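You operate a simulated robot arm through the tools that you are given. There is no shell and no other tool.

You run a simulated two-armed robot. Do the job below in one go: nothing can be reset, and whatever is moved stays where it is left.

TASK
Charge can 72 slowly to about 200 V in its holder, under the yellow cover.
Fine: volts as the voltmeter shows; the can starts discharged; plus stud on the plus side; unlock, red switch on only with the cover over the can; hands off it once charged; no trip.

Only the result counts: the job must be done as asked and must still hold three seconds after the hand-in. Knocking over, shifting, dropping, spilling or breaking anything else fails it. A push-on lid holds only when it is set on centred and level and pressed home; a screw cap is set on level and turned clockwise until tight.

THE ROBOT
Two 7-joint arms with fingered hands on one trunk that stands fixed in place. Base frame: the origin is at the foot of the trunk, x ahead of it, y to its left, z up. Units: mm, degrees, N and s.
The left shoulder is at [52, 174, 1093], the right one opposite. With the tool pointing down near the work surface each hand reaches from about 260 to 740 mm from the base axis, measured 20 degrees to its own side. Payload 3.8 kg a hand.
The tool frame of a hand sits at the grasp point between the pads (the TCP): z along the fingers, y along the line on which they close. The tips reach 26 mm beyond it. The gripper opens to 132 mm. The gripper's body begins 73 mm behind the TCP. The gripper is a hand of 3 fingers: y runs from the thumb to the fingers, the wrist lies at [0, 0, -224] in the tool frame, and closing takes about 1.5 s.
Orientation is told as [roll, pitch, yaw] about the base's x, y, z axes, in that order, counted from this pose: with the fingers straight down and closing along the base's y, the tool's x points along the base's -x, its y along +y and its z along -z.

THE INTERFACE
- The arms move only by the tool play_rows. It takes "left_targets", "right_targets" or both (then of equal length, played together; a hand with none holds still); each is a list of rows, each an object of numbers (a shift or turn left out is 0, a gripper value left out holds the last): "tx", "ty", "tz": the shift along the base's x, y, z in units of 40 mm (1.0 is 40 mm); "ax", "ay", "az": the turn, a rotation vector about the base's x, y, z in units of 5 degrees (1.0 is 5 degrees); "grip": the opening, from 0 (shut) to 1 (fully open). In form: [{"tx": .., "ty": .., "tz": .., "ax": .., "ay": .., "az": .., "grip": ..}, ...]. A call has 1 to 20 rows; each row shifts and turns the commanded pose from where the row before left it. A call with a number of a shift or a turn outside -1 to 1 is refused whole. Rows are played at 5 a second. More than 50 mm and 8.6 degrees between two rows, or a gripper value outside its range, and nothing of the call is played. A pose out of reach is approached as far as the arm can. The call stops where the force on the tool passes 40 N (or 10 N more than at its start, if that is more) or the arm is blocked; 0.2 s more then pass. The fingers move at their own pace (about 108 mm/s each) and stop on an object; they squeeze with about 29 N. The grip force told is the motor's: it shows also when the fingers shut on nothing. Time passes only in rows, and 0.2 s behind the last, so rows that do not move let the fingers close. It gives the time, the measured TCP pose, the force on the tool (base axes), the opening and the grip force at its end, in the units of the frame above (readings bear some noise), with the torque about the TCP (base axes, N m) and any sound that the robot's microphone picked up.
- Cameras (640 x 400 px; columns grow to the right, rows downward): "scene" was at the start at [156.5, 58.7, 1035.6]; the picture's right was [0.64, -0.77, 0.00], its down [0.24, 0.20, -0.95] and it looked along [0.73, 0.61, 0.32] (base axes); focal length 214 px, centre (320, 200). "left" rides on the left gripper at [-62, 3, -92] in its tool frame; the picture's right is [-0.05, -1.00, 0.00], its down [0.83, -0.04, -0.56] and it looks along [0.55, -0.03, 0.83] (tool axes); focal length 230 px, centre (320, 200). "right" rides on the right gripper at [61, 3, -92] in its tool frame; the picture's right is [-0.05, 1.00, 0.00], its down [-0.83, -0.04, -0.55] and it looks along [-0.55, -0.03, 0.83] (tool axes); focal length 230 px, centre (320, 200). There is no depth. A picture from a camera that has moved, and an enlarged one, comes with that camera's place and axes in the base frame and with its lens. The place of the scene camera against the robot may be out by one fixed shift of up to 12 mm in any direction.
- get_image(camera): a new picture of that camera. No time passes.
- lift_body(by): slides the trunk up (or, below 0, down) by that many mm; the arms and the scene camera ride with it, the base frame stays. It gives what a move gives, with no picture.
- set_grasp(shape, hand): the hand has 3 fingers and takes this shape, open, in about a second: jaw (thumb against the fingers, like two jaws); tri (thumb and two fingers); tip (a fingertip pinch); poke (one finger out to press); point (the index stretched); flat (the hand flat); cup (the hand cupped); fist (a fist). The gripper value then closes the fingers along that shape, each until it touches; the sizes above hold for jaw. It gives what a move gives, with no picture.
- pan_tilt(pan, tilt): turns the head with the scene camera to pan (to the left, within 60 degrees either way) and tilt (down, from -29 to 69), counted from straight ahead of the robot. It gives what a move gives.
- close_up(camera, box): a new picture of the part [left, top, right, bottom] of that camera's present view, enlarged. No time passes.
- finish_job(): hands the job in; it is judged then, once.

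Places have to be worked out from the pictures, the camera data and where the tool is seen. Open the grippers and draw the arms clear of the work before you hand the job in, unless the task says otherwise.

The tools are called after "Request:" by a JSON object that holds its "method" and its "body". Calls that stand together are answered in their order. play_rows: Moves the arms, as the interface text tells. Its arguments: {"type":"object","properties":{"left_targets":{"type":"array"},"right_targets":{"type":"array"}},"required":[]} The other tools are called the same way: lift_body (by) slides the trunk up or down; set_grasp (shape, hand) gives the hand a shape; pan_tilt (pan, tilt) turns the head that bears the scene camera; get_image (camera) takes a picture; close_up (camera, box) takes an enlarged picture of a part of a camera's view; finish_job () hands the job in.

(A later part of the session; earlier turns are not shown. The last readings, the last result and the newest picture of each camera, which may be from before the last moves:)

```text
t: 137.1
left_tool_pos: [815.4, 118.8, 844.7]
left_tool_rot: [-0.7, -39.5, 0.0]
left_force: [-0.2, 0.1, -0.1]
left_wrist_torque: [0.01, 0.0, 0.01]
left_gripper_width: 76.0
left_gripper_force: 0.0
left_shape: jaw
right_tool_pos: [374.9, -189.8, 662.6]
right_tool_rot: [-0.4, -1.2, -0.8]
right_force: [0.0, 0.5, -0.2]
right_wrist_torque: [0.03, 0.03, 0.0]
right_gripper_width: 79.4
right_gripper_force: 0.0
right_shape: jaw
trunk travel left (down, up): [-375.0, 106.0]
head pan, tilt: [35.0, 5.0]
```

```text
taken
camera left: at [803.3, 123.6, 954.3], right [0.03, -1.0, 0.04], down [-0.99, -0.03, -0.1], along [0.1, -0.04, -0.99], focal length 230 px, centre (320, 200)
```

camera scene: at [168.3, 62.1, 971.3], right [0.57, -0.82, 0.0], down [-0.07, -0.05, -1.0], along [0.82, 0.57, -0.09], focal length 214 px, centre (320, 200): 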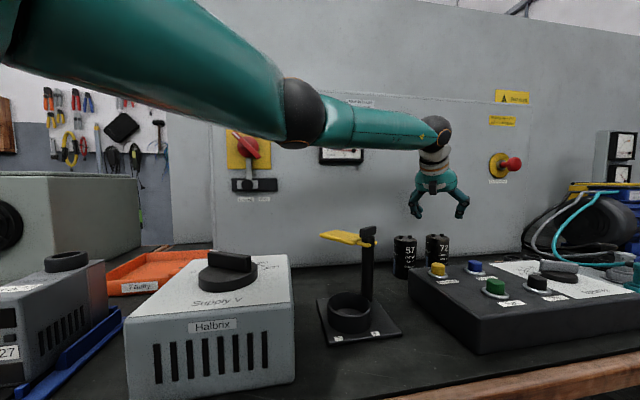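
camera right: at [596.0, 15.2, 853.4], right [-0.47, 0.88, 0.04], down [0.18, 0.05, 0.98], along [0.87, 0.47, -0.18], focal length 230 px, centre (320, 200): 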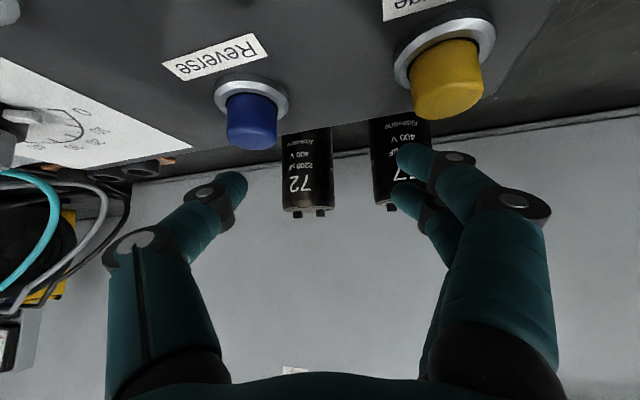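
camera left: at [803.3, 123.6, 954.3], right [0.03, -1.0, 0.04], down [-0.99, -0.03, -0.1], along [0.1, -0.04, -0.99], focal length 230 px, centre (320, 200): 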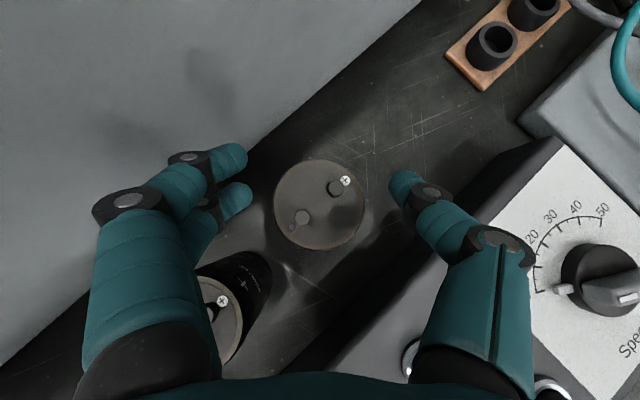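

Still centred between thumb and fingers. I descend to grasp height and close.

Request:
{"method": "play_rows", "body": {"left_targets": [{"tz": -0.3}, {"tz": -0.3}, {"tz": -0.2}, {}]}}

Request:
{"method": "get_image", "body": {"camera": "left"}}

Request:
{"method": "close_up", "body": {"camera": "scene", "box": [350, 170, 500, 300]}}

```text
t: 138.1
left_tool_pos: [816.2, 119.7, 810.5]
left_tool_rot: [-0.6, -39.5, -0.1]
left_force: [-0.5, -0.2, -0.2]
left_wrist_torque: [0.0, -0.01, 0.01]
left_gripper_width: 75.9
left_gripper_force: 0.1
left_shape: jaw
right_tool_pos: [375.9, -189.5, 662.7]
right_tool_rot: [-0.4, -1.2, -0.8]
right_force: [-0.6, 0.3, 0.1]
right_wrist_torque: [0.0, -0.03, -0.02]
right_gripper_width: 79.7
right_gripper_force: 0.1
right_shape: jaw
trunk travel left (down, up): [-375.0, 106.0]
head pan, tilt: [35.0, 5.0]
```

```text
taken
camera left: at [803.9, 123.8, 921.3], right [0.03, -1.0, 0.04], down [-0.99, -0.03, -0.1], along [0.1, -0.04, -0.99], focal length 230 px, centre (320, 200)
```

left: 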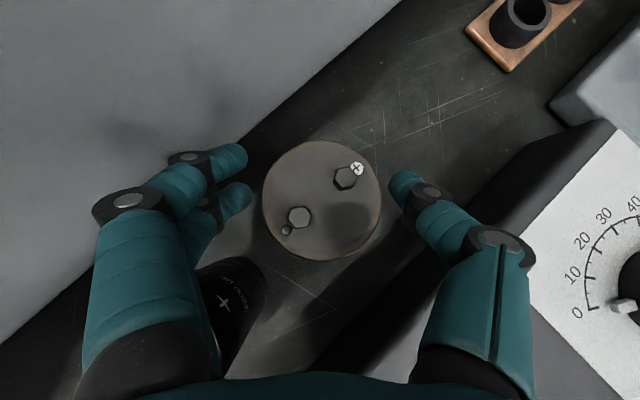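

```text
3.08 times, centred on (425, 235) of scene
camera zoom: at [168.3, 62.0, 971.3], right [0.57, -0.82, 0.0], down [-0.07, -0.05, -1.0], along [0.82, 0.57, -0.09], focal length 660 px, centre (-3, 92)
```

zoom: 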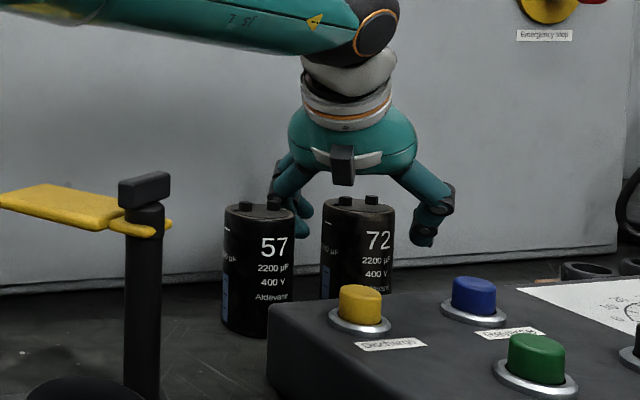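

The can is centred; its top is around z 820. I go 6 mm deeper for a firmer hold and close the gripper.

Request:
{"method": "play_rows", "body": {"left_targets": [{"tz": -0.15}, {"grip": 0.3}, {"grip": 0.2}, {"grip": 0.1}, {"grip": 0.0}, {}, {}, {}, {}, {}]}}

Request:
{"method": "get_image", "body": {"camera": "left"}}

```text
t: 140.3
left_tool_pos: [816.4, 120.2, 805.7]
left_tool_rot: [-0.7, -39.5, -0.1]
left_force: [0.8, -0.8, -0.4]
left_wrist_torque: [0.0, -0.01, 0.03]
left_gripper_width: 42.5
left_gripper_force: 28.9
left_shape: jaw
right_tool_pos: [375.0, -190.8, 663.9]
right_tool_rot: [-0.3, -1.2, -0.8]
right_force: [-0.3, -0.3, 0.1]
right_wrist_torque: [0.0, -0.01, 0.02]
right_gripper_width: 79.6
right_gripper_force: 0.0
right_shape: jaw
trunk travel left (down, up): [-375.0, 106.0]
head pan, tilt: [35.0, 5.0]
```

```text
taken
camera left: at [804.2, 123.9, 915.9], right [0.03, -1.0, 0.04], down [-0.99, -0.03, -0.1], along [0.1, -0.04, -0.99], focal length 230 px, centre (320, 200)
```

left: 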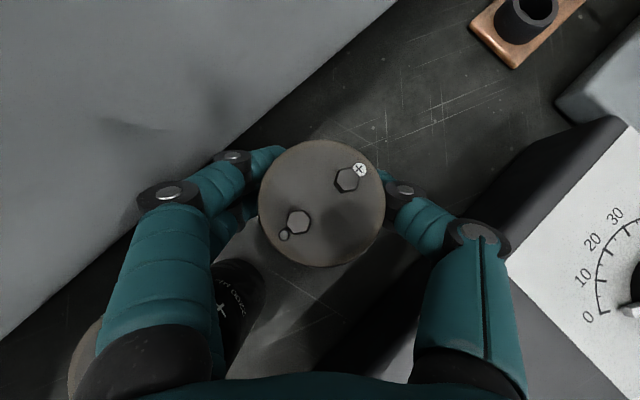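

Gripped with 29 N and can 57 is undisturbed. I lift the can slowly straight up and check.

Request:
{"method": "play_rows", "body": {"left_targets": [{"tz": 0.2}, {"tz": 0.3}, {"tz": 0.4}, {"tz": 0.5}, {"tz": 0.5}, {"tz": 0.5}, {}]}}

Request:
{"method": "get_image", "body": {"camera": "left"}}

Request:
{"method": "get_image", "body": {"camera": "scene"}}

```text
t: 141.9
left_tool_pos: [815.0, 118.7, 902.2]
left_tool_rot: [-0.6, -39.5, -0.2]
left_force: [0.0, 0.3, -4.6]
left_wrist_torque: [0.03, 0.02, 0.0]
left_gripper_width: 41.9
left_gripper_force: 28.9
left_shape: jaw
right_tool_pos: [376.0, -188.0, 662.1]
right_tool_rot: [-0.4, -1.1, -0.8]
right_force: [0.4, 0.1, 0.5]
right_wrist_torque: [0.01, 0.03, 0.02]
right_gripper_width: 79.9
right_gripper_force: 0.2
right_shape: jaw
trunk travel left (down, up): [-375.0, 106.0]
head pan, tilt: [35.0, 5.0]
```

```text
taken
camera left: at [803.5, 122.8, 1011.8], right [0.03, -1.0, 0.04], down [-0.99, -0.03, -0.1], along [0.1, -0.04, -0.99], focal length 230 px, centre (320, 200)
```

left: 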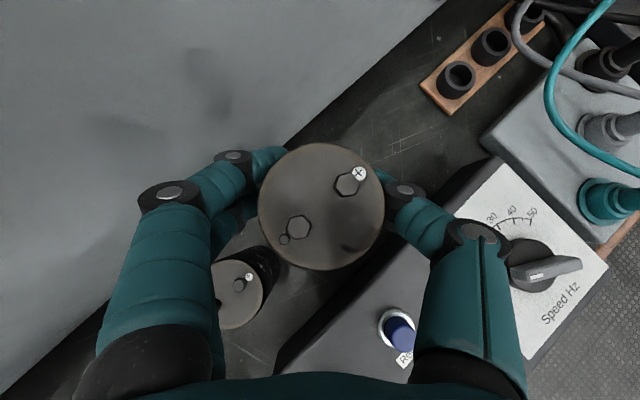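

```text
taken
camera scene: at [168.8, 62.1, 971.2], right [0.57, -0.82, 0.0], down [-0.07, -0.05, -1.0], along [0.82, 0.57, -0.09], focal length 214 px, centre (320, 200)
```

scene: 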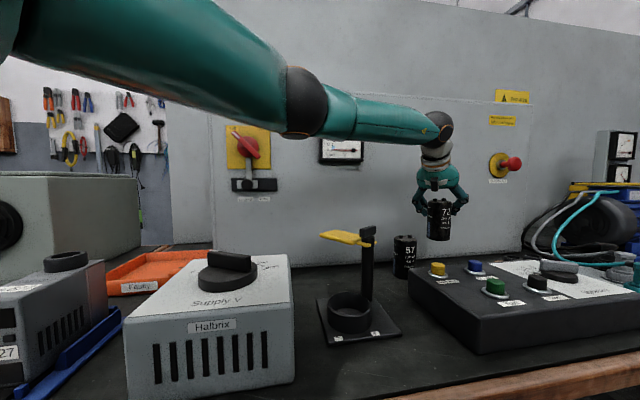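

The can is lifted cleanly (4.6 N). I raise it further, then carry it back toward the holder, passing in front of the cover post.

Request:
{"method": "play_rows", "body": {"left_targets": [{"tz": 0.6}, {"tz": 0.6}, {"tx": -0.5}, {"tx": -0.7}, {"tx": -0.7}, {"tx": -0.7}, {"tx": -0.7}, {"tx": -0.7}, {"tx": -0.7}, {"tx": -0.6}, {}]}}

Request:
{"method": "get_image", "body": {"camera": "scene"}}

Request:
{"method": "get_image", "body": {"camera": "left"}}

```text
t: 144.3
left_tool_pos: [604.3, 117.8, 950.3]
left_tool_rot: [-0.7, -39.6, -0.1]
left_force: [-0.4, 0.2, -2.5]
left_wrist_torque: [0.02, 0.0, 0.01]
left_gripper_width: 42.0
left_gripper_force: 29.3
left_shape: jaw
right_tool_pos: [374.8, -189.0, 662.0]
right_tool_rot: [-0.3, -1.1, -0.8]
right_force: [-1.1, 0.5, -0.4]
right_wrist_torque: [-0.02, 0.02, -0.01]
right_gripper_width: 79.4
right_gripper_force: 0.0
right_shape: jaw
trunk travel left (down, up): [-375.0, 106.0]
head pan, tilt: [35.0, 5.0]
```

```text
taken
camera scene: at [168.7, 62.1, 971.2], right [0.57, -0.82, 0.0], down [-0.07, -0.05, -1.0], along [0.82, 0.57, -0.09], focal length 214 px, centre (320, 200)
```

scene: 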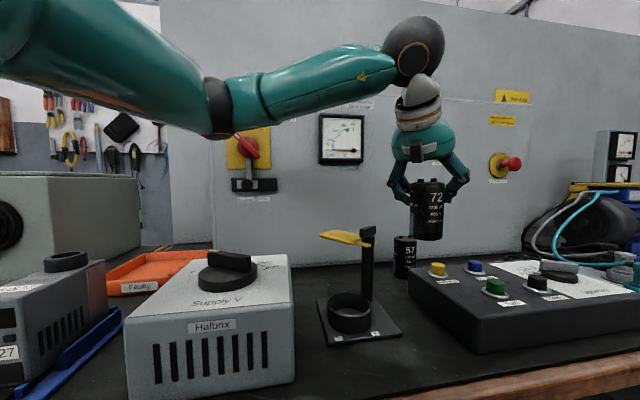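

```text
taken
camera left: at [592.3, 122.4, 1062.0], right [0.03, -1.0, 0.04], down [-0.99, -0.03, -0.1], along [0.1, -0.04, -0.99], focal length 230 px, centre (320, 200)
```

left: 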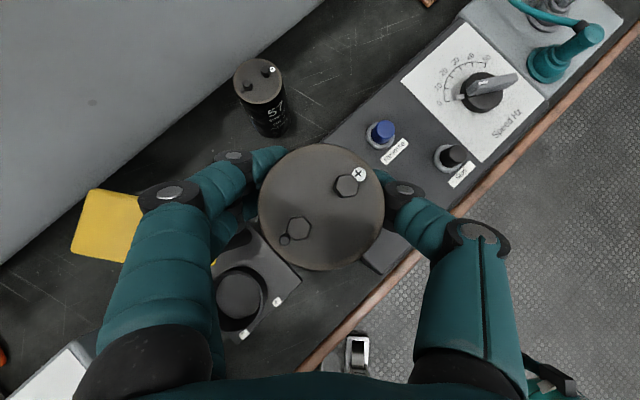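

The ring centre comes out at about (493,214) from here, in line with earlier. I continue back to x≈493 and then across to above the ring.

Request:
{"method": "play_rows", "body": {"left_targets": [{"tx": -0.6}, {"tx": -0.6}, {"tx": -0.6}, {"tx": -0.6}, {"tx": -0.4, "ty": 0.3}, {"ty": 0.5}, {"ty": 0.5}, {"ty": 0.5}, {"ty": 0.5}, {}]}}

Request:
{"method": "get_image", "body": {"camera": "scene"}}

Request:
{"method": "get_image", "body": {"camera": "left"}}

```text
t: 146.5
left_tool_pos: [491.5, 210.1, 949.6]
left_tool_rot: [-0.6, -39.4, -0.2]
left_force: [-0.1, 0.5, -3.4]
left_wrist_torque: [-0.01, 0.05, -0.01]
left_gripper_width: 41.9
left_gripper_force: 29.7
left_shape: jaw
right_tool_pos: [375.3, -189.4, 662.3]
right_tool_rot: [-0.4, -1.1, -0.8]
right_force: [0.3, -0.4, 0.5]
right_wrist_torque: [0.01, 0.03, -0.02]
right_gripper_width: 79.8
right_gripper_force: 0.1
right_shape: jaw
trunk travel left (down, up): [-375.0, 106.0]
head pan, tilt: [35.0, 5.0]
```

```text
taken
camera scene: at [168.7, 62.0, 971.2], right [0.57, -0.82, 0.0], down [-0.07, -0.05, -1.0], along [0.82, 0.57, -0.09], focal length 214 px, centre (320, 200)
```

scene: 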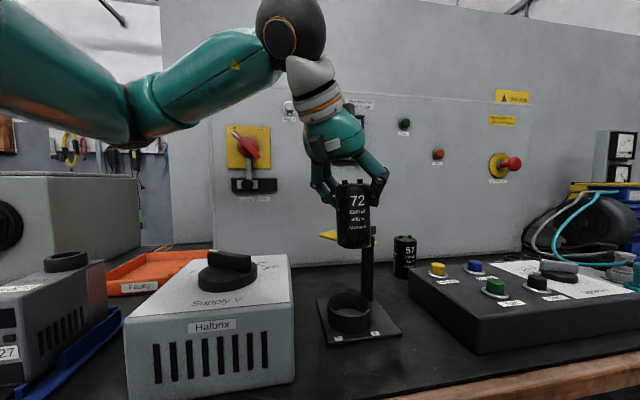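

```text
taken
camera left: at [478.9, 214.9, 1060.1], right [0.03, -1.0, 0.04], down [-0.99, -0.03, -0.1], along [0.1, -0.04, -0.99], focal length 230 px, centre (320, 200)
```

left: 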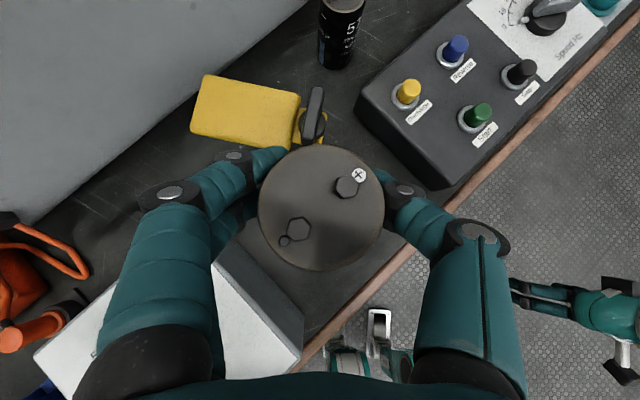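

The can hides the holder from above, so I use the scene camera enlarged to check the can's tilt and its alignment over the ring.

Request:
{"method": "close_up", "body": {"camera": "scene", "box": [290, 150, 430, 350]}}

```text
2.00 times, centred on (360, 250) of scene
camera zoom: at [168.7, 62.0, 971.2], right [0.57, -0.82, 0.0], down [-0.07, -0.05, -1.0], along [0.82, 0.57, -0.09], focal length 429 px, centre (240, 100)
```

zoom: 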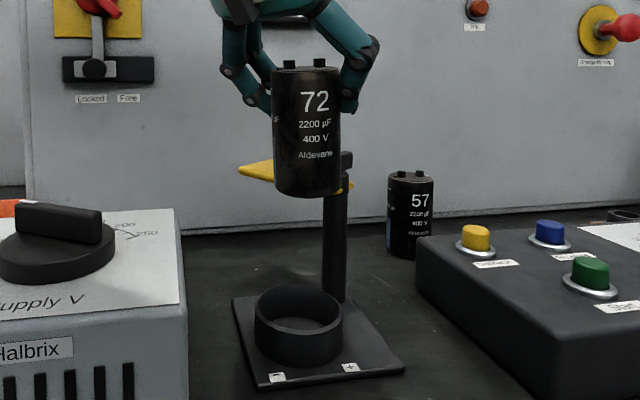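

The can hangs about 3° off plumb with its bottom slightly forward; net, the ring lies about 5 mm further left (+y). I shift y by 5.5 mm and lower in steps.

Request:
{"method": "play_rows", "body": {"left_targets": [{"ty": 0.14, "tz": -0.3}, {"tz": -0.4}, {"tz": -0.5}, {"tz": -0.5}, {"tz": -0.4}, {}]}}

Request:
{"method": "close_up", "body": {"camera": "scene", "box": [290, 190, 430, 350]}}

Request:
{"method": "get_image", "body": {"camera": "scene"}}

Request:
{"method": "get_image", "body": {"camera": "left"}}

```text
t: 147.9
left_tool_pos: [490.4, 218.2, 866.0]
left_tool_rot: [-0.7, -39.5, -0.2]
left_force: [1.0, 0.5, -2.9]
left_wrist_torque: [-0.01, -0.02, 0.05]
left_gripper_width: 41.5
left_gripper_force: 29.2
left_shape: jaw
right_tool_pos: [374.4, -189.1, 662.9]
right_tool_rot: [-0.5, -1.2, -0.8]
right_force: [-0.3, -0.5, -0.3]
right_wrist_torque: [-0.01, -0.01, -0.01]
right_gripper_width: 79.4
right_gripper_force: 0.1
right_shape: jaw
trunk travel left (down, up): [-375.0, 106.0]
head pan, tilt: [35.0, 5.0]
```

```text
2.50 times, centred on (360, 270) of scene
camera zoom: at [168.5, 62.1, 971.3], right [0.57, -0.82, 0.0], down [-0.07, -0.05, -1.0], along [0.82, 0.57, -0.09], focal length 536 px, centre (220, 25)
```

zoom: 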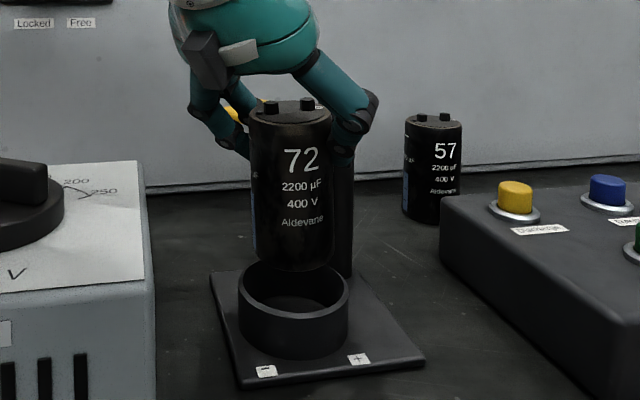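

```text
taken
camera scene: at [168.5, 62.1, 971.3], right [0.57, -0.82, 0.0], down [-0.07, -0.05, -1.0], along [0.82, 0.57, -0.09], focal length 214 px, centre (320, 200)
```

scene: 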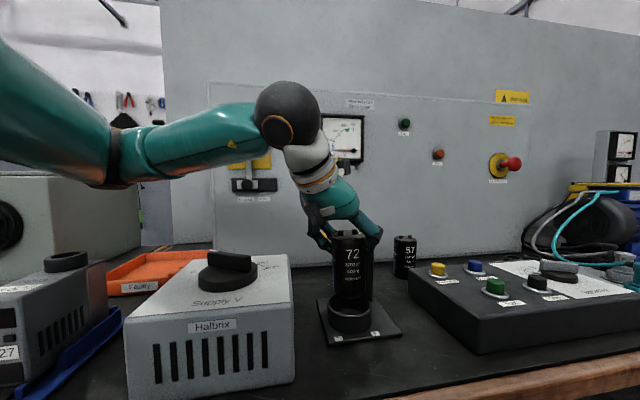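

```text
taken
camera left: at [479.4, 222.1, 976.0], right [0.03, -1.0, 0.04], down [-0.99, -0.03, -0.1], along [0.1, -0.04, -0.99], focal length 230 px, centre (320, 200)
```

left: 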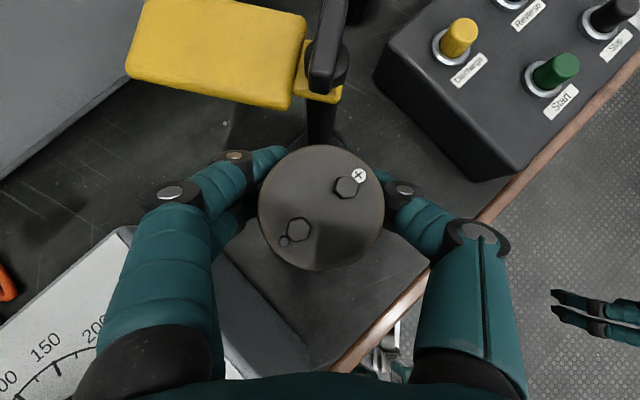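

The can's bottom lines up with the ring in the picture within about 1 mm. I lower it gently into the ring.

Request:
{"method": "play_rows", "body": {"left_targets": [{"tz": -0.3}, {"tz": -0.3}, {"tz": -0.25}, {"tz": -0.2}, {}]}}

Request:
{"method": "close_up", "body": {"camera": "scene", "box": [290, 190, 430, 350]}}

```text
t: 149.1
left_tool_pos: [490.1, 216.4, 823.7]
left_tool_rot: [-0.7, -39.4, -0.2]
left_force: [-0.1, -0.5, -3.9]
left_wrist_torque: [0.0, -0.03, -0.02]
left_gripper_width: 41.7
left_gripper_force: 28.6
left_shape: jaw
right_tool_pos: [376.1, -188.8, 662.1]
right_tool_rot: [-0.4, -1.2, -0.8]
right_force: [-0.1, -0.4, 0.4]
right_wrist_torque: [0.0, -0.04, 0.0]
right_gripper_width: 79.5
right_gripper_force: 0.1
right_shape: jaw
trunk travel left (down, up): [-375.0, 106.0]
head pan, tilt: [35.0, 5.0]
```

```text
2.50 times, centred on (360, 270) of scene
camera zoom: at [168.5, 62.1, 971.2], right [0.57, -0.82, 0.0], down [-0.07, -0.05, -1.0], along [0.82, 0.57, -0.09], focal length 536 px, centre (220, 25)
```

zoom: 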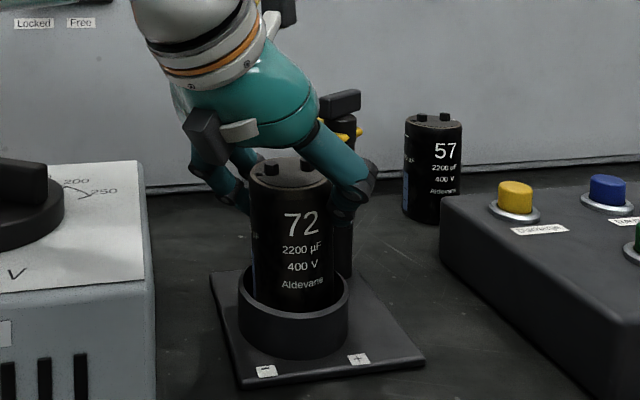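

The can is inside the ring with no side force. I go down the last millimetres until the force shows it stands on the floor of the holder.

Request:
{"method": "play_rows", "body": {"left_targets": [{"tz": -0.1}, {"tz": -0.1}, {"tz": -0.1}, {}]}}

```text
t: 150.1
left_tool_pos: [493.0, 216.2, 813.5]
left_tool_rot: [-0.8, -39.7, -0.1]
left_force: [3.2, -0.1, 4.9]
left_wrist_torque: [0.0, 0.02, -0.03]
left_gripper_width: 41.6
left_gripper_force: 28.2
left_shape: jaw
right_tool_pos: [375.1, -190.0, 663.0]
right_tool_rot: [-0.4, -1.2, -0.8]
right_force: [-1.3, 0.1, 0.4]
right_wrist_torque: [0.01, 0.03, 0.0]
right_gripper_width: 79.4
right_gripper_force: 0.1
right_shape: jaw
trunk travel left (down, up): [-375.0, 106.0]
head pan, tilt: [35.0, 5.0]
```

The force reversed to +5 N: the can stands on the holder floor. I open the gripper to release it.

Request:
{"method": "play_rows", "body": {"left_targets": [{"grip": 0.4}, {"grip": 0.5}, {"grip": 0.62}, {}, {}]}}

Request:
{"method": "get_image", "body": {"camera": "left"}}

Request:
{"method": "close_up", "body": {"camera": "scene", "box": [290, 190, 430, 350]}}

```text
t: 151.3
left_tool_pos: [490.4, 216.7, 812.7]
left_tool_rot: [-0.6, -39.5, 0.0]
left_force: [0.6, -1.0, 0.1]
left_wrist_torque: [0.02, -0.02, -0.01]
left_gripper_width: 81.6
left_gripper_force: 0.1
left_shape: jaw
right_tool_pos: [374.9, -189.8, 662.3]
right_tool_rot: [-0.4, -1.2, -0.8]
right_force: [-0.7, -0.7, -0.2]
right_wrist_torque: [0.0, -0.02, -0.02]
right_gripper_width: 79.5
right_gripper_force: 0.1
right_shape: jaw
trunk travel left (down, up): [-375.0, 106.0]
head pan, tilt: [35.0, 5.0]
```

```text
taken
camera left: at [479.4, 220.9, 923.1], right [0.03, -1.0, 0.04], down [-0.99, -0.03, -0.1], along [0.1, -0.04, -0.99], focal length 230 px, centre (320, 200)
```

left: 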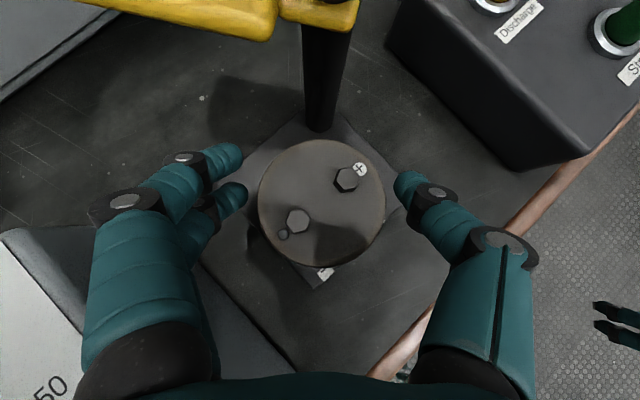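

```text
2.50 times, centred on (360, 270) of scene
camera zoom: at [168.4, 62.0, 971.3], right [0.57, -0.82, 0.0], down [-0.07, -0.05, -1.0], along [0.82, 0.57, -0.09], focal length 536 px, centre (220, 25)
```

zoom: 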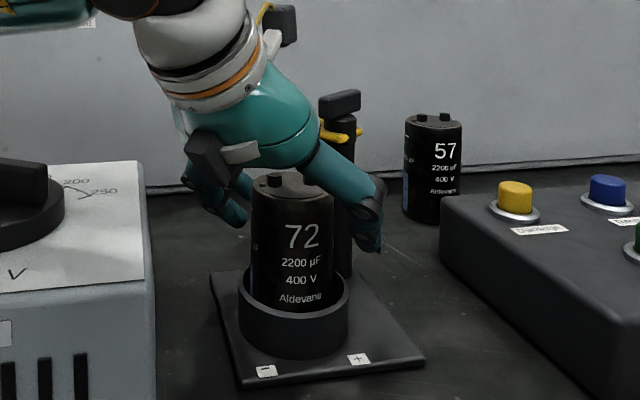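

The can stands in the ring, plus stud toward the "+" mark. I lift the open hand straight up off it.

Request:
{"method": "play_rows", "body": {"left_targets": [{"tz": 0.3}, {"tz": 0.5}, {"tz": 0.6}, {"tz": 0.8}, {"tz": 0.8}, {"tz": 0.8}, {}]}}

Request:
{"method": "get_image", "body": {"camera": "left"}}

Request:
{"method": "get_image", "body": {"camera": "scene"}}

```text
t: 152.9
left_tool_pos: [488.9, 217.7, 963.0]
left_tool_rot: [-0.5, -39.4, -0.1]
left_force: [0.3, 0.1, 0.1]
left_wrist_torque: [0.01, 0.01, 0.01]
left_gripper_width: 81.4
left_gripper_force: 0.0
left_shape: jaw
right_tool_pos: [375.3, -190.1, 662.9]
right_tool_rot: [-0.4, -1.2, -0.7]
right_force: [-0.6, -0.4, 0.6]
right_wrist_torque: [0.01, 0.03, 0.0]
right_gripper_width: 79.4
right_gripper_force: 0.1
right_shape: jaw
trunk travel left (down, up): [-375.0, 106.0]
head pan, tilt: [35.0, 5.0]
```

```text
taken
camera left: at [477.9, 221.8, 1075.4], right [0.03, -1.0, 0.04], down [-0.99, -0.03, -0.1], along [0.1, -0.04, -0.99], focal length 230 px, centre (320, 200)
```

left: 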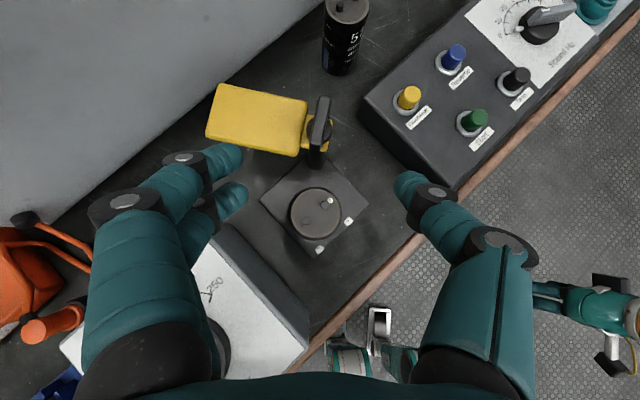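

```text
taken
camera scene: at [168.4, 62.1, 971.2], right [0.57, -0.82, 0.0], down [-0.07, -0.05, -1.0], along [0.82, 0.57, -0.09], focal length 214 px, centre (320, 200)
```

scene: 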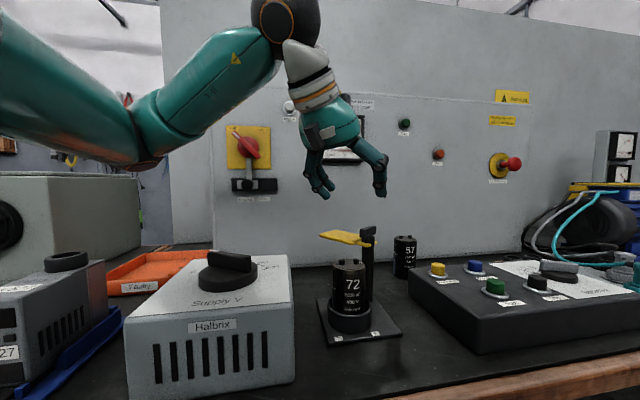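

The can is in the holder. I enlarge the left view to measure the cover, its hinge and the can.

Request:
{"method": "close_up", "body": {"camera": "left", "box": [190, 60, 390, 270]}}

Request:
{"method": "close_up", "body": {"camera": "scene", "box": [300, 210, 420, 350]}}

```text
1.90 times, centred on (290, 165) of left
camera zoom: at [477.9, 221.8, 1075.4], right [0.03, -1.0, 0.04], down [-0.99, -0.03, -0.1], along [0.1, -0.04, -0.99], focal length 438 px, centre (377, 267)
```

zoom: 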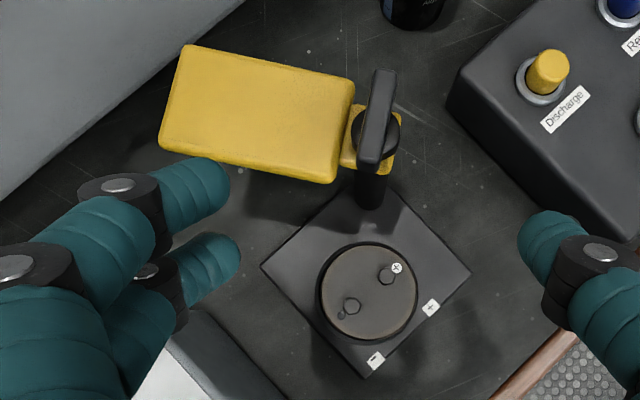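

```text
2.86 times, centred on (360, 280) of scene
camera zoom: at [168.4, 62.1, 971.2], right [0.57, -0.82, 0.0], down [-0.07, -0.05, -1.0], along [0.82, 0.57, -0.09], focal length 613 px, centre (206, -29)
```

zoom: 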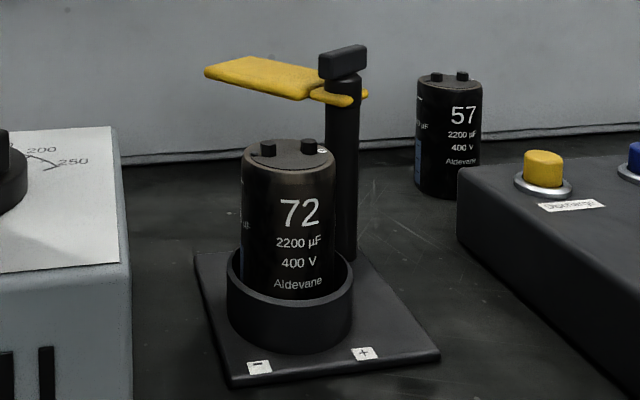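

Measured: hinge post at (565,219), cover plate from there to about (587,325) at z≈855, can centre at (489,218). I close the fingers to form a rod, stand the hand steeper and bring it behind the cover, high first.

Request:
{"method": "play_rows", "body": {"left_targets": [{"tx": 0.4, "ty": 0.2, "ay": 0.5, "grip": 0.0}, {"tx": 0.4, "ty": 0.2, "ay": 0.5}, {"tx": 0.4, "ty": 0.2, "ay": 0.5}, {"tx": 0.4, "ty": 0.2, "ay": 0.5}, {"tx": 0.4, "ty": 0.2, "ay": 0.5}, {"tx": 0.5, "ty": 0.3, "ay": 0.5}, {"tx": 0.5, "ty": 0.3, "ay": 0.5}, {"tx": 0.5, "ty": 0.3, "ay": 0.4}, {"tx": 0.4, "ty": 0.3}, {}, {}]}}

Request:
{"method": "get_image", "body": {"camera": "left"}}

Request:
{"method": "get_image", "body": {"camera": "scene"}}

```text
t: 155.3
left_tool_pos: [649.3, 305.2, 964.9]
left_tool_rot: [-0.8, -19.9, 0.0]
left_force: [-0.7, 0.0, -0.7]
left_wrist_torque: [0.01, 0.03, 0.0]
left_gripper_width: 0.1
left_gripper_force: 29.1
left_shape: jaw
right_tool_pos: [375.7, -189.4, 662.9]
right_tool_rot: [-0.4, -1.2, -0.9]
right_force: [0.4, -0.1, 0.3]
right_wrist_torque: [0.02, 0.02, 0.0]
right_gripper_width: 79.8
right_gripper_force: 0.0
right_shape: jaw
trunk travel left (down, up): [-375.0, 106.0]
head pan, tilt: [35.0, 5.0]
```

```text
taken
camera left: at [674.1, 309.6, 1072.5], right [0.04, -1.0, 0.03], down [-0.97, -0.03, 0.24], along [-0.24, -0.04, -0.97], focal length 230 px, centre (320, 200)
```

left: 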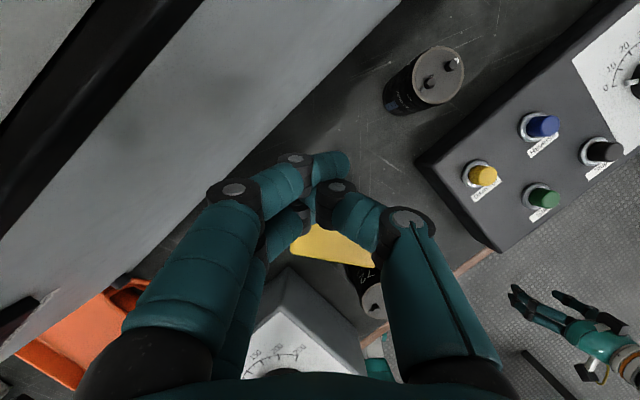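

```text
taken
camera scene: at [168.4, 62.1, 971.3], right [0.57, -0.82, 0.0], down [-0.07, -0.05, -1.0], along [0.82, 0.57, -0.09], focal length 214 px, centre (320, 200)
```

scene: 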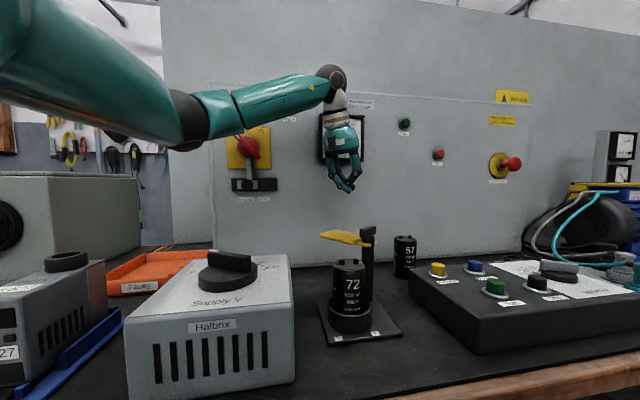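

The closed fingers make a rod about 36 mm across and the way down behind the cover is clear. I lower to cover height.

Request:
{"method": "play_rows", "body": {"left_targets": [{"tz": -0.5}, {"tz": -0.5}, {"tz": -0.5}, {"tz": -0.5}, {"tz": -0.4}, {"tz": -0.2}, {}]}}

Request:
{"method": "get_image", "body": {"camera": "left"}}

Request:
{"method": "close_up", "body": {"camera": "scene", "box": [280, 150, 420, 350]}}

```text
t: 156.9
left_tool_pos: [647.5, 304.6, 859.4]
left_tool_rot: [-0.8, -20.0, -0.1]
left_force: [-0.2, 0.3, 0.4]
left_wrist_torque: [0.0, 0.01, 0.03]
left_gripper_width: 0.1
left_gripper_force: 28.9
left_shape: jaw
right_tool_pos: [375.5, -190.5, 662.4]
right_tool_rot: [-0.4, -1.2, -0.7]
right_force: [-0.1, 0.9, -0.2]
right_wrist_torque: [-0.04, 0.01, 0.02]
right_gripper_width: 79.7
right_gripper_force: 0.0
right_shape: jaw
trunk travel left (down, up): [-375.0, 106.0]
head pan, tilt: [35.0, 5.0]
```

```text
taken
camera left: at [673.3, 309.4, 968.5], right [0.04, -1.0, 0.03], down [-0.97, -0.03, 0.24], along [-0.24, -0.04, -0.97], focal length 230 px, centre (320, 200)
```

left: 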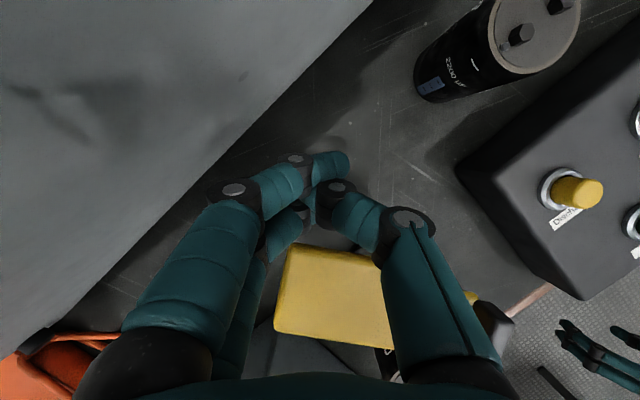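

```text
2.00 times, centred on (350, 250) of scene
camera zoom: at [168.4, 62.0, 971.3], right [0.57, -0.82, 0.0], down [-0.07, -0.05, -1.0], along [0.82, 0.57, -0.09], focal length 429 px, centre (260, 100)
```

zoom: 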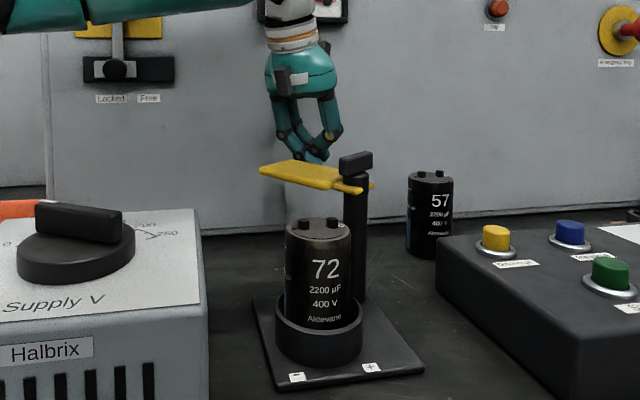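

The fingertips are just behind the cover's edge at its height. I push the cover slowly along its arc for the first part of the swing.

Request:
{"method": "play_rows", "body": {"left_targets": [{"tx": -0.27, "ty": -0.13}, {"tx": -0.27, "ty": -0.13}, {"tx": -0.2, "ty": 0.13}, {"tx": -0.2, "ty": 0.13}, {"tx": -0.3, "ty": 0.1}, {"tx": -0.3, "ty": 0.1}, {"tx": -0.31, "ty": 0.03}, {"tx": -0.31, "ty": 0.03}, {}]}}

Request:
{"method": "get_image", "body": {"camera": "left"}}

Request:
{"method": "close_up", "body": {"camera": "scene", "box": [280, 150, 420, 350]}}

```text
t: 158.9
left_tool_pos: [561.9, 314.6, 859.4]
left_tool_rot: [-0.9, -19.9, -0.1]
left_force: [-0.2, -0.6, 0.4]
left_wrist_torque: [-0.01, -0.01, 0.01]
left_gripper_width: 0.1
left_gripper_force: 28.9
left_shape: jaw
right_tool_pos: [374.2, -190.0, 661.8]
right_tool_rot: [-0.4, -1.2, -0.8]
right_force: [0.3, -1.1, -0.6]
right_wrist_torque: [-0.01, 0.0, 0.0]
right_gripper_width: 79.7
right_gripper_force: 0.1
right_shape: jaw
trunk travel left (down, up): [-375.0, 106.0]
head pan, tilt: [35.0, 5.0]
```

```text
taken
camera left: at [586.8, 319.7, 967.8], right [0.04, -1.0, 0.03], down [-0.97, -0.03, 0.24], along [-0.24, -0.04, -0.97], focal length 230 px, centre (320, 200)
```

left: 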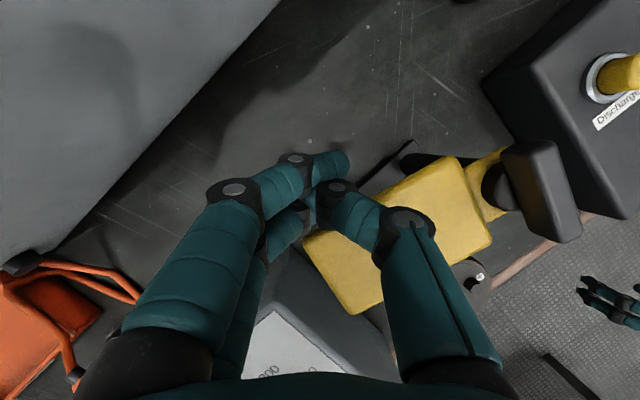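

```text
2.00 times, centred on (350, 250) of scene
camera zoom: at [168.5, 62.0, 971.2], right [0.57, -0.82, 0.0], down [-0.07, -0.05, -1.0], along [0.82, 0.57, -0.09], focal length 429 px, centre (260, 100)
```

zoom: 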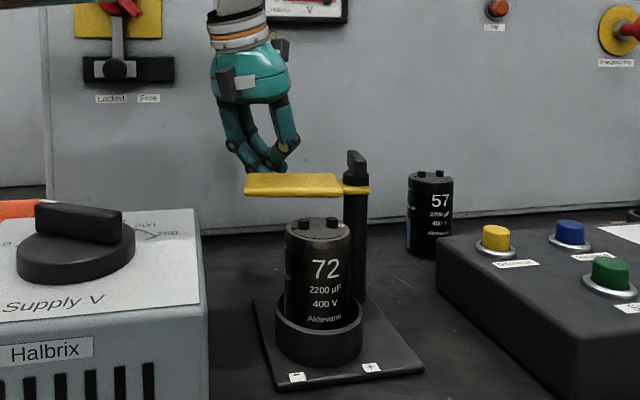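

The cover swings smoothly and is about 30° round. I keep pushing along the arc.

Request:
{"method": "play_rows", "body": {"left_targets": [{"tx": -0.31, "ty": -0.05}, {"tx": -0.31, "ty": -0.05}, {"tx": -0.28, "ty": -0.13}, {"tx": -0.28, "ty": -0.13}, {"tx": -0.24, "ty": -0.2}, {"tx": -0.24, "ty": -0.2}, {}]}}

Request:
{"method": "get_image", "body": {"camera": "left"}}

Request:
{"method": "close_up", "body": {"camera": "scene", "box": [280, 150, 420, 350]}}

```text
t: 160.5
left_tool_pos: [494.3, 285.7, 860.3]
left_tool_rot: [-0.9, -20.0, -0.1]
left_force: [0.6, 0.8, -0.3]
left_wrist_torque: [-0.02, -0.01, -0.04]
left_gripper_width: 0.0
left_gripper_force: 29.3
left_shape: jaw
right_tool_pos: [376.2, -190.2, 663.0]
right_tool_rot: [-0.4, -1.2, -0.7]
right_force: [0.7, 0.2, 0.0]
right_wrist_torque: [0.0, 0.0, -0.03]
right_gripper_width: 79.8
right_gripper_force: 0.1
right_shape: jaw
trunk travel left (down, up): [-375.0, 106.0]
head pan, tilt: [35.0, 5.0]
```

```text
taken
camera left: at [520.3, 289.4, 967.6], right [0.04, -1.0, 0.03], down [-0.97, -0.03, 0.24], along [-0.24, -0.04, -0.97], focal length 230 px, centre (320, 200)
```

left: 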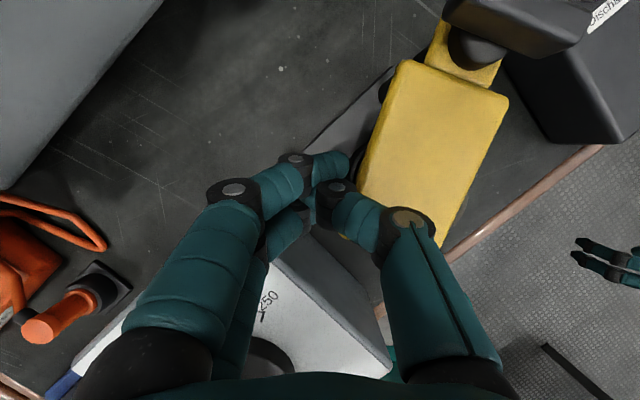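

```text
2.00 times, centred on (350, 250) of scene
camera zoom: at [168.4, 62.1, 971.3], right [0.57, -0.82, 0.0], down [-0.07, -0.05, -1.0], along [0.82, 0.57, -0.09], focal length 429 px, centre (260, 100)
```

zoom: 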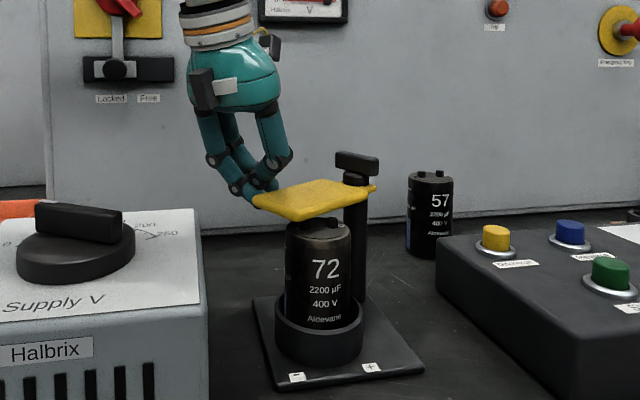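

About 70° round. I push the last part toward the can's direction.

Request:
{"method": "play_rows", "body": {"left_targets": [{"tx": -0.18, "ty": -0.27}, {"tx": -0.17, "ty": -0.27}, {"tx": -0.05, "ty": -0.2}, {}]}}

Request:
{"method": "get_image", "body": {"camera": "left"}}

Request:
{"method": "close_up", "body": {"camera": "scene", "box": [280, 150, 420, 350]}}

```text
t: 161.5
left_tool_pos: [480.0, 256.7, 859.5]
left_tool_rot: [-0.6, -20.0, 0.0]
left_force: [1.1, 9.6, 2.6]
left_wrist_torque: [0.14, -0.04, 0.07]
left_gripper_width: 0.0
left_gripper_force: 29.2
left_shape: jaw
right_tool_pos: [375.7, -189.5, 662.3]
right_tool_rot: [-0.3, -1.2, -0.8]
right_force: [0.5, 0.7, 0.4]
right_wrist_torque: [-0.03, 0.0, 0.0]
right_gripper_width: 79.5
right_gripper_force: 0.0
right_shape: jaw
trunk travel left (down, up): [-375.0, 106.0]
head pan, tilt: [35.0, 5.0]
```

```text
taken
camera left: at [505.4, 261.5, 967.6], right [0.05, -1.0, 0.03], down [-0.97, -0.04, 0.24], along [-0.24, -0.04, -0.97], focal length 230 px, centre (320, 200)
```

left: 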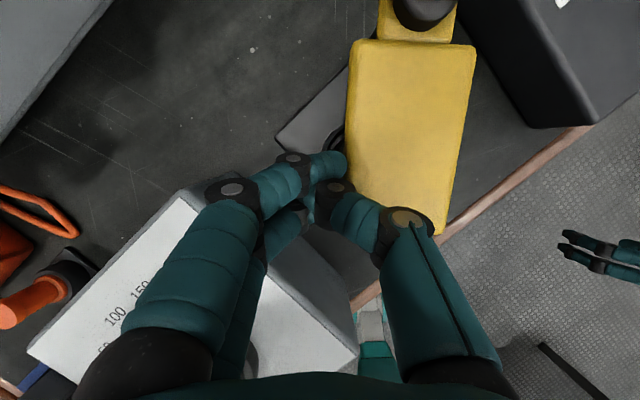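

```text
2.00 times, centred on (350, 250) of scene
camera zoom: at [168.4, 62.7, 971.3], right [0.57, -0.82, 0.0], down [-0.07, -0.05, -1.0], along [0.82, 0.57, -0.09], focal length 429 px, centre (260, 100)
```

zoom: 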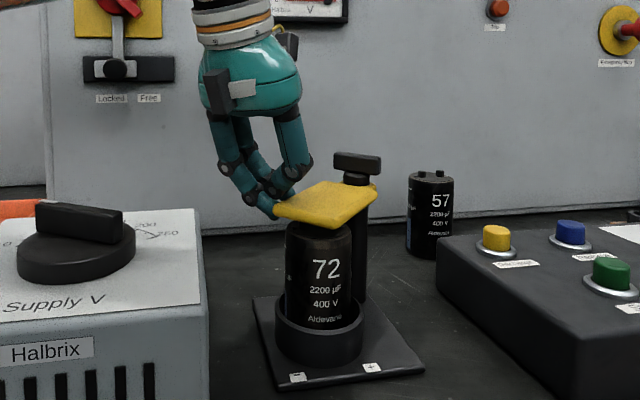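

A 10 N reaction shows the cover is against its stop, and it lies squarely over the can (centre near (509,215), can at (489,218)). I back the fingers off and rise.

Request:
{"method": "play_rows", "body": {"left_targets": [{"ty": 0.3}, {"ty": 0.4, "tz": 0.3}, {"tz": 0.7}, {"tz": 0.7}, {"tz": 0.7}, {"tz": 0.7}, {"tz": 0.5}, {}]}}

Request:
{"method": "get_image", "body": {"camera": "left"}}

Request:
{"method": "get_image", "body": {"camera": "scene"}}

```text
t: 163.3
left_tool_pos: [478.1, 283.1, 1005.5]
left_tool_rot: [-0.9, -19.9, -0.1]
left_force: [0.5, 0.5, 0.2]
left_wrist_torque: [0.04, -0.03, 0.04]
left_gripper_width: 0.0
left_gripper_force: 29.0
left_shape: jaw
right_tool_pos: [373.5, -190.4, 663.0]
right_tool_rot: [-0.3, -1.2, -0.8]
right_force: [-1.3, 0.1, 0.3]
right_wrist_torque: [-0.01, -0.01, 0.01]
right_gripper_width: 79.6
right_gripper_force: 0.0
right_shape: jaw
trunk travel left (down, up): [-375.0, 106.0]
head pan, tilt: [35.0, 5.0]
```

```text
taken
camera left: at [503.9, 288.6, 1112.9], right [0.04, -1.0, 0.03], down [-0.97, -0.03, 0.24], along [-0.24, -0.04, -0.97], focal length 230 px, centre (320, 200)
```

left: 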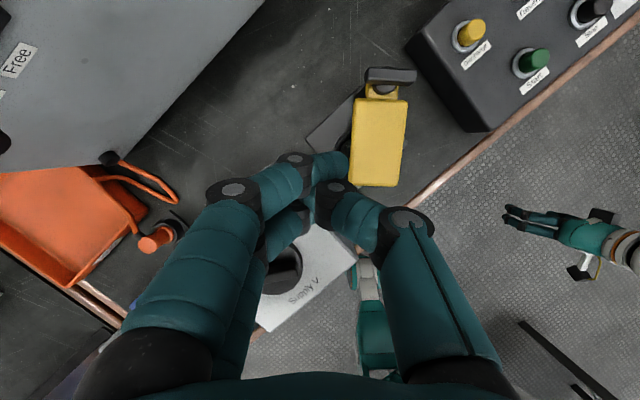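

```text
taken
camera scene: at [168.4, 62.1, 971.2], right [0.57, -0.82, 0.0], down [-0.07, -0.05, -1.0], along [0.82, 0.57, -0.09], focal length 214 px, centre (320, 200)
```

scene: 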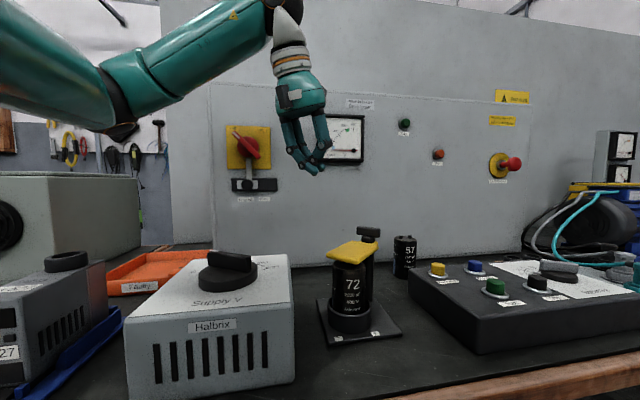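

The cover is over the can. Next I set the supply dial to zero before switching on, so I bring the left hand over the dial with the tool pointing down.

Request:
{"method": "play_rows", "body": {"left_targets": [{"tx": -0.4, "ty": 0.2, "ay": 0.5, "grip": 0.4}, {"tx": -0.4, "ty": 0.2, "ay": 0.5}, {"tx": -0.4, "ty": 0.2, "ay": 0.5}, {"tx": -0.4, "ty": 0.2, "ay": 0.5}, {"tx": -0.4, "ty": 0.2, "ay": 0.5}, {"tx": -0.4, "ty": 0.2, "ay": 0.5}, {"tx": -0.5, "ty": 0.2, "ay": 0.5}, {"tx": -0.5, "ty": 0.2, "ay": 0.5}, {}]}}

Request:
{"method": "get_image", "body": {"camera": "left"}}

Request:
{"method": "get_image", "body": {"camera": "scene"}}

```text
t: 165.3
left_tool_pos: [342.5, 347.8, 1004.8]
left_tool_rot: [-0.8, -0.1, -0.1]
left_force: [-0.4, -0.7, 0.2]
left_wrist_torque: [-0.02, -0.02, 0.01]
left_gripper_width: 52.2
left_gripper_force: 0.0
left_shape: jaw
right_tool_pos: [375.4, -188.2, 664.1]
right_tool_rot: [-0.4, -1.2, -0.7]
right_force: [0.6, -0.3, 0.6]
right_wrist_torque: [-0.03, 0.04, -0.01]
right_gripper_width: 79.7
right_gripper_force: 0.0
right_shape: jaw
trunk travel left (down, up): [-375.0, 106.0]
head pan, tilt: [35.0, 5.0]
```

```text
taken
camera left: at [403.4, 351.9, 1096.2], right [0.05, -1.0, 0.01], down [-0.83, -0.03, 0.56], along [-0.56, -0.04, -0.83], focal length 230 px, centre (320, 200)
```

left: 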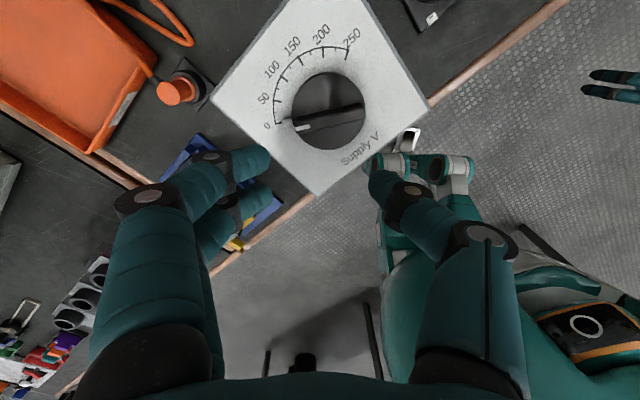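

```text
taken
camera scene: at [168.3, 61.8, 971.3], right [0.57, -0.82, 0.0], down [-0.07, -0.05, -1.0], along [0.82, 0.57, -0.09], focal length 214 px, centre (320, 200)
```

scene: 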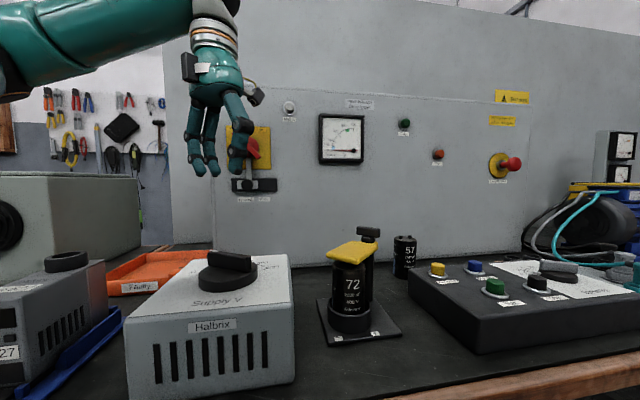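

I zoom in on the dial to read the pointer and measure the wing of the knob.

Request:
{"method": "close_up", "body": {"camera": "left", "box": [250, 20, 400, 170]}}

Request:
{"method": "close_up", "body": {"camera": "scene", "box": [310, 105, 380, 170]}}

```text
2.67 times, centred on (325, 95) of left
camera zoom: at [403.4, 351.9, 1096.2], right [0.05, -1.0, 0.01], down [-0.83, -0.03, 0.56], along [-0.56, -0.04, -0.83], focal length 614 px, centre (307, 480)
```

zoom: 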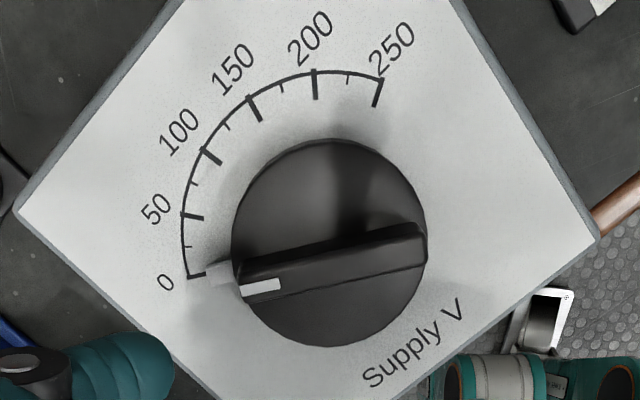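

```text
6.15 times, centred on (345, 138) of scene
camera zoom: at [168.3, 61.8, 971.3], right [0.57, -0.82, 0.0], down [-0.07, -0.05, -1.0], along [0.82, 0.57, -0.09], focal length 1320 px, centre (166, 585)
```

zoom: 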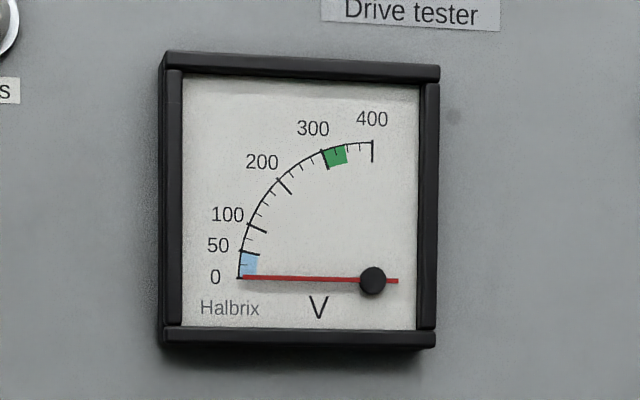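

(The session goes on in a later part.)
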